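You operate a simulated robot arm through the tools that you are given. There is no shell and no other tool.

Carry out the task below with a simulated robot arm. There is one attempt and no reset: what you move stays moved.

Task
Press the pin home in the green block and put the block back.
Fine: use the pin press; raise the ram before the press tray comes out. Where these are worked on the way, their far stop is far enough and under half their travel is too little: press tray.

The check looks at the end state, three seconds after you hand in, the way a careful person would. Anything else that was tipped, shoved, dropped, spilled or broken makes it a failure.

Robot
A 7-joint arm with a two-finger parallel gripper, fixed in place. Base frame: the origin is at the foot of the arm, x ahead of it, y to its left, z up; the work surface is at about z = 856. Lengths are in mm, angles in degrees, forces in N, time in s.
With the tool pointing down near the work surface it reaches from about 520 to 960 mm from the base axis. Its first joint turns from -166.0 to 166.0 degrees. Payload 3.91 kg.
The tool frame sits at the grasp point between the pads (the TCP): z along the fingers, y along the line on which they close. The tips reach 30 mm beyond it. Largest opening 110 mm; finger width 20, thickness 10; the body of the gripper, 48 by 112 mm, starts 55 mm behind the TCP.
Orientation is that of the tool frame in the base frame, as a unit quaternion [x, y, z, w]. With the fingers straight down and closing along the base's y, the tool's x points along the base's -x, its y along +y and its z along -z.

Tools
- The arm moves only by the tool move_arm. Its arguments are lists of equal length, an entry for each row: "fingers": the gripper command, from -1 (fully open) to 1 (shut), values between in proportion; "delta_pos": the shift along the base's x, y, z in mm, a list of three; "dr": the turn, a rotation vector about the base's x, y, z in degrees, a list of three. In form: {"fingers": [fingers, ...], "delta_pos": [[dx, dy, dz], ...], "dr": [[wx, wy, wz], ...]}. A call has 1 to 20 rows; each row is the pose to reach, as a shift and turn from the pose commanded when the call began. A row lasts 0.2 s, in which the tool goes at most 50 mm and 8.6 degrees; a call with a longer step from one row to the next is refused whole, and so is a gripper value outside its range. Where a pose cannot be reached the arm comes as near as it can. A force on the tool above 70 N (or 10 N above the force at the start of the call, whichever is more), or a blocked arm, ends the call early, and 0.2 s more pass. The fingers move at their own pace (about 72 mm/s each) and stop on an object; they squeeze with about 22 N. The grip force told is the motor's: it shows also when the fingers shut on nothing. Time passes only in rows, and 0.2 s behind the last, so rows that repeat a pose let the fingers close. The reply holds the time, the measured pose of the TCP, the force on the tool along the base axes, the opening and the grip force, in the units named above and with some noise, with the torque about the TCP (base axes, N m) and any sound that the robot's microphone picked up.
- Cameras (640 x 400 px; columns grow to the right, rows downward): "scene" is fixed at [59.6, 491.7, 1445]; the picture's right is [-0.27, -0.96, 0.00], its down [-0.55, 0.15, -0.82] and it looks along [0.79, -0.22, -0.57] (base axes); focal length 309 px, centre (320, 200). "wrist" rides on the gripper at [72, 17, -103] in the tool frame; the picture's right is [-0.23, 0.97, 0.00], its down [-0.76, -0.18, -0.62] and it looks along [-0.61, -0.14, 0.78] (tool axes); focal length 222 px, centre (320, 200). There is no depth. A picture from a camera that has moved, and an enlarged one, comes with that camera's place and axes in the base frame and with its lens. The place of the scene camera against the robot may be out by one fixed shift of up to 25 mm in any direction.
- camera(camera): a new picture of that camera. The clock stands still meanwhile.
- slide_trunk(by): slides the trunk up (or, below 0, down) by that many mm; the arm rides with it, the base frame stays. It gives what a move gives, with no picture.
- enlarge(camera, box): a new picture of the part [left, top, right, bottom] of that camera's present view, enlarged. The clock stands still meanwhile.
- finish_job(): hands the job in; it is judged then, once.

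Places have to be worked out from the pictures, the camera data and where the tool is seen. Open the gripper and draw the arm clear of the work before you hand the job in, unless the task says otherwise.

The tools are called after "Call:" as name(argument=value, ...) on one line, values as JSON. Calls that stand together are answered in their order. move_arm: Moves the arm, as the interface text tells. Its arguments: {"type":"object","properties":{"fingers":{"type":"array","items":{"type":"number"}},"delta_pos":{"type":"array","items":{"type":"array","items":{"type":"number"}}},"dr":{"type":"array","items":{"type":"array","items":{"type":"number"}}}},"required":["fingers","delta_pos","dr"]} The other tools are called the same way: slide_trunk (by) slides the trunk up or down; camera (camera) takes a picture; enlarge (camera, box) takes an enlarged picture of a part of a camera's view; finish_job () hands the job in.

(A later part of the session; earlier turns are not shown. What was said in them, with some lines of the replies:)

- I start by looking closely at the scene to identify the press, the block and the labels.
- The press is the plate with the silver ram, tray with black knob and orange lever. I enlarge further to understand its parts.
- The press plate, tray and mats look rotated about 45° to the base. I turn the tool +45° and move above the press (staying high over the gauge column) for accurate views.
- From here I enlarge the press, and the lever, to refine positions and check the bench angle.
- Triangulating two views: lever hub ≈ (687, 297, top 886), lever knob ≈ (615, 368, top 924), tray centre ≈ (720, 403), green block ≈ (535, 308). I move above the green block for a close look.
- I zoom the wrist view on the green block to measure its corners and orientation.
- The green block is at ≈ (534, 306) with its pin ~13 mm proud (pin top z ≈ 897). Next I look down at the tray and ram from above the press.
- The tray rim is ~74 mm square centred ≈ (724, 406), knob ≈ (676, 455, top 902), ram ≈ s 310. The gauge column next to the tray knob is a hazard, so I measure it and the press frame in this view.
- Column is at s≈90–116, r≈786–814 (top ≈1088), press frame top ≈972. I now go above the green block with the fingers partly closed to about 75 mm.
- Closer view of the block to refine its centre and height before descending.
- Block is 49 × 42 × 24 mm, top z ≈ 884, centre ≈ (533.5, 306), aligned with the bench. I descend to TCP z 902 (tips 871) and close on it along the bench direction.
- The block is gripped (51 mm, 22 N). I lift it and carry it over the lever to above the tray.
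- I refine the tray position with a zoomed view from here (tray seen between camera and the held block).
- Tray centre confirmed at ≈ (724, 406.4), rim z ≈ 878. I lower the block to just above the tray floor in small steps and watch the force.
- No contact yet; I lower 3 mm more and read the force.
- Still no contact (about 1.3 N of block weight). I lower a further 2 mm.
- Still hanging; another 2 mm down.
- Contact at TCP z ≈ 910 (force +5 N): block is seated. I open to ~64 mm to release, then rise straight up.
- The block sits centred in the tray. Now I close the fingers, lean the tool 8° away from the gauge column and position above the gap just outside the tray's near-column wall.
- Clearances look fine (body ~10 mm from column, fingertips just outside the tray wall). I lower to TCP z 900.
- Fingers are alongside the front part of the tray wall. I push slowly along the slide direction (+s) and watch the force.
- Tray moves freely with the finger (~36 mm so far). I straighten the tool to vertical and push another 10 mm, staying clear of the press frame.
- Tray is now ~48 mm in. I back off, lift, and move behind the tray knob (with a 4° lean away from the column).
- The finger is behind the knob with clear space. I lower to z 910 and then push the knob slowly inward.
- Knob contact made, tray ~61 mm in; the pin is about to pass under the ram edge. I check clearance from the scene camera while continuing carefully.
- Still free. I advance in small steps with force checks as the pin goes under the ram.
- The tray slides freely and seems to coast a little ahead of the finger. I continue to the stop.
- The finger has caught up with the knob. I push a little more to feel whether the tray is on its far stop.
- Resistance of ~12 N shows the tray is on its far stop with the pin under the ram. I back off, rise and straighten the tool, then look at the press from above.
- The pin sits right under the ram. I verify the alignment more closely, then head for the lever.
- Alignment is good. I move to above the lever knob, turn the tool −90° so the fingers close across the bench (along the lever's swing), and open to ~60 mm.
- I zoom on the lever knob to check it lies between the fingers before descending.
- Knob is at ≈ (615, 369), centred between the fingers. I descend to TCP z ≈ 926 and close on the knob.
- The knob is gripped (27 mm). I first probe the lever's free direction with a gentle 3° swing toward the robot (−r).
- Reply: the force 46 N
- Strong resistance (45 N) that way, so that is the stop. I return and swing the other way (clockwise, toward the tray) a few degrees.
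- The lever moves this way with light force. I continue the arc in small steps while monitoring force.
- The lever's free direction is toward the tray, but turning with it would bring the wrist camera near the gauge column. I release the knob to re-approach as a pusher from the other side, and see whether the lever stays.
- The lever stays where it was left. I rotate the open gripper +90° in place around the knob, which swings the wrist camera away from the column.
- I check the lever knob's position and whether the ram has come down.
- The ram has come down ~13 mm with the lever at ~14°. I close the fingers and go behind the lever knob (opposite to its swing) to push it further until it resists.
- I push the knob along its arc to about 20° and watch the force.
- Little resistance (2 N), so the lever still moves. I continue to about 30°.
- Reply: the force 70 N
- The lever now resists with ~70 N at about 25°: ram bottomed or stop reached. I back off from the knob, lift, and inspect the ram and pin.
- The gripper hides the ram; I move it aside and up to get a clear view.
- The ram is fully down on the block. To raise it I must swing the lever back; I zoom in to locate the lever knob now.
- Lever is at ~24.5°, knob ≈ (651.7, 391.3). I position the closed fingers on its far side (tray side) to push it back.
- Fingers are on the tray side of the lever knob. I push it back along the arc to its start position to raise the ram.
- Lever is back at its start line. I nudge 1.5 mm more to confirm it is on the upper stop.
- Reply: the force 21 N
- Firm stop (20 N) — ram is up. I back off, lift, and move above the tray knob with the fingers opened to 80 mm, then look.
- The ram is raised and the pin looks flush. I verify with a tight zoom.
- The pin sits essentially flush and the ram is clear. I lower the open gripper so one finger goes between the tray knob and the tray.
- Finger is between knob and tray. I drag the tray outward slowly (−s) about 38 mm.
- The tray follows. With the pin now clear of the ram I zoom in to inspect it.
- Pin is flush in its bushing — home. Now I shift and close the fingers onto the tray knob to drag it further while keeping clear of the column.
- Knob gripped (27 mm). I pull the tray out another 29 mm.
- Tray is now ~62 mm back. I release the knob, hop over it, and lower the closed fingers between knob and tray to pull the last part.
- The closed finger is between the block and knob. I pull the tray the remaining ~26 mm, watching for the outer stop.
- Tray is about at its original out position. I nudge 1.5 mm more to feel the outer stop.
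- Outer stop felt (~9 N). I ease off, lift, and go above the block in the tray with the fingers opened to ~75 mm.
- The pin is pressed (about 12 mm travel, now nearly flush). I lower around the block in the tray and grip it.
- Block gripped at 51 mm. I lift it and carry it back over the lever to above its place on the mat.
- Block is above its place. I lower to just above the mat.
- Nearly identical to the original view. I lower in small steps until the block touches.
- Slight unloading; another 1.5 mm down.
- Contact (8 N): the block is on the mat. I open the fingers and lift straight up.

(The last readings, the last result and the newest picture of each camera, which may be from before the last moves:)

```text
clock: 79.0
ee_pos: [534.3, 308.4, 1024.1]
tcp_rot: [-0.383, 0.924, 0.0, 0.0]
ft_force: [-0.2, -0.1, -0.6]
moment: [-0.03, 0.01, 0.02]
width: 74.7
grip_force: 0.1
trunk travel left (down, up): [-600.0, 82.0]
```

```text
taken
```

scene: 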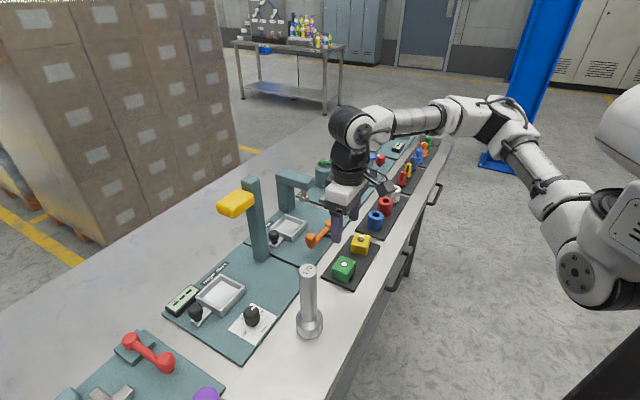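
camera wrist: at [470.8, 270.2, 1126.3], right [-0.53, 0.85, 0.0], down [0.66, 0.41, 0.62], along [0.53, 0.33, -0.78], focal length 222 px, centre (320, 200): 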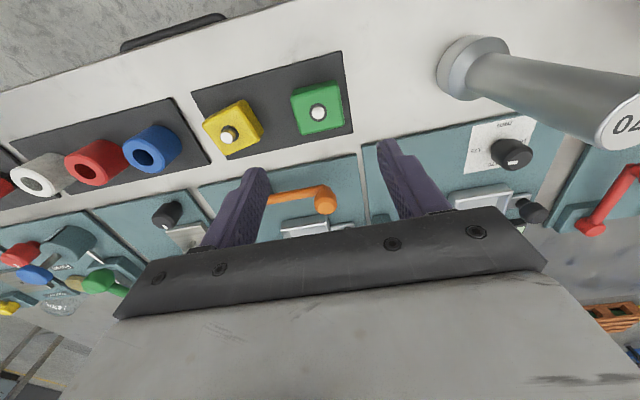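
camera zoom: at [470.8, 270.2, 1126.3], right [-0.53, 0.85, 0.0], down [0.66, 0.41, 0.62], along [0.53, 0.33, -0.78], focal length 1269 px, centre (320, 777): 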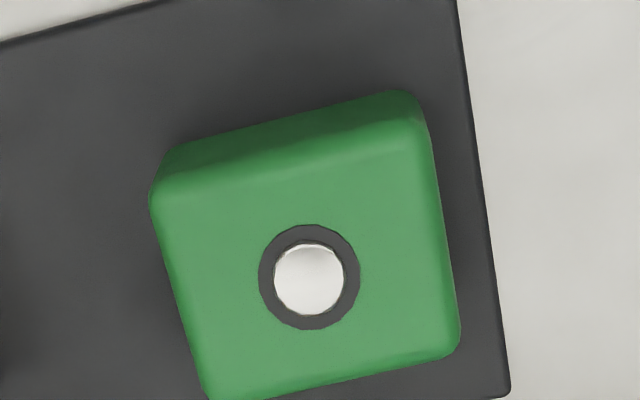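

The block is back on its mat spot (within ~2 mm), pin flush, tray out, lever up. I open the gripper fully and raise the arm clear.

Call:
move_arm(fingers=[-0.5, -1, -1, -1, -1, -1], delta_pos=[[0, 0, 40], [0, 0, 85], [5, 5, 125], [20, 20, 165], [30, 30, 180], [30, 30, 180]], dr=[[0, 0, 0], [0, 0, 0], [0, 0, 0], [0, 0, 0], [0, 0, 0], [0, 0, 0]])

Call:
enlarge(camera="scene", box=[240, 160, 400, 290])

Call:
enlarge(camera="scene", box=[324, 248, 364, 288])

Call:
camera(camera="wrist")

```text
clock: 80.4
ee_pos: [564.6, 336.7, 1205.7]
tcp_rot: [-0.383, 0.924, 0.0, 0.0]
ft_force: [-0.9, 0.4, 0.3]
moment: [0.0, 0.03, 0.0]
width: 109.9
grip_force: 0.1
trunk travel left (down, up): [-600.0, 82.0]
```

```text
3.08 times, centred on (320, 225) of scene
camera zoom: at [59.6, 491.7, 1445.0], right [-0.27, -0.96, 0.0], down [-0.55, 0.15, -0.82], along [0.79, -0.22, -0.57], focal length 951 px, centre (320, 123)
```

zoom: 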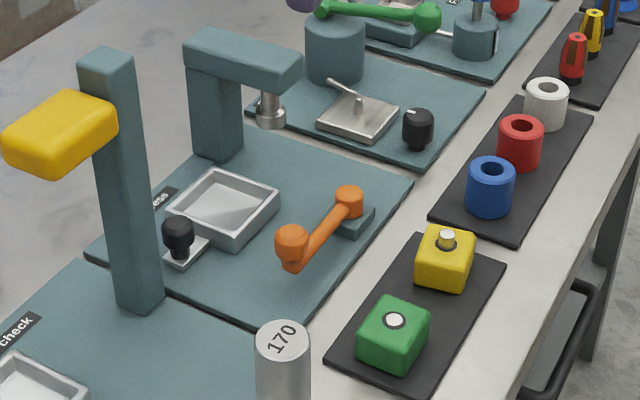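

```text
10.00 times, centred on (344, 268) of scene
camera zoom: at [59.6, 491.7, 1445.0], right [-0.27, -0.96, 0.0], down [-0.55, 0.15, -0.82], along [0.79, -0.22, -0.57], focal length 3092 px, centre (80, -480)
```

zoom: 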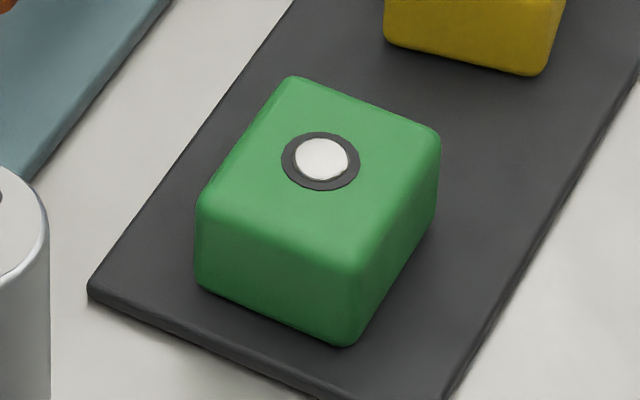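

```text
taken
camera wrist: at [501.3, 297.9, 1307.3], right [-0.53, 0.85, 0.0], down [0.66, 0.41, 0.62], along [0.53, 0.33, -0.78], focal length 222 px, centre (320, 200)
```

wrist: 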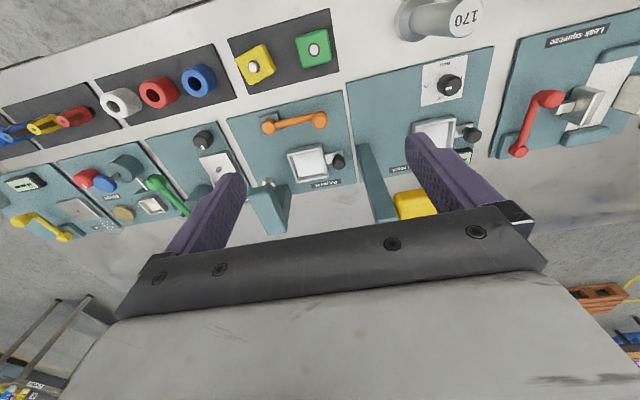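

I compare with the original picture using the same crop to judge the block's placement.

Call:
enlarge(camera="scene", box=[310, 220, 400, 300])

```text
5.00 times, centred on (355, 260) of scene
camera zoom: at [59.6, 491.7, 1445.0], right [-0.27, -0.96, 0.0], down [-0.55, 0.15, -0.82], along [0.79, -0.22, -0.57], focal length 1546 px, centre (145, -100)
```

zoom: 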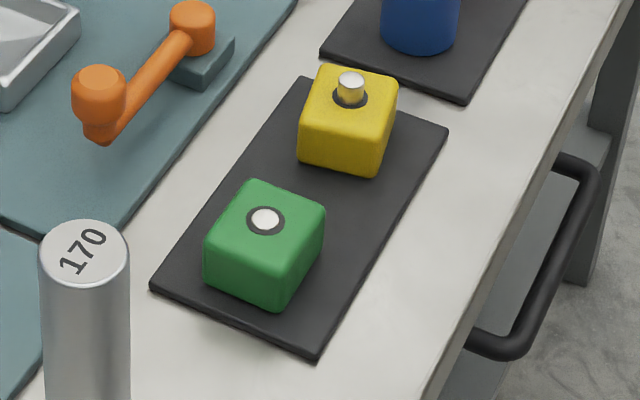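

The block is within ~2 mm of where it was, with its pin flush. The lever, ram and tray are back in their starting positions, nothing else has moved, and the arm is clear with the gripper open. I hand the job in.

Call:
finish_job()

```text
The job is handed in.
```

I pressed the pin in the green block and put the block back on its mat, about 2 mm from where it started. The job is handed in, but I haven't been told the result of the check.

- **Pin:** it was about 13 mm proud and is now 1 mm or less. The lever hit a hard stop at about 70 N, so the press would not push it any further. I took that as home.
- **Press:** I pushed the tray in to its far stop before pressing. I raised the ram to its upper stop before pulling the tray back out to its outer stop. The lever is back in its starting position.
- **Surroundings:** nothing else looks moved in the final pictures. The arm is raised clear with the gripper open.
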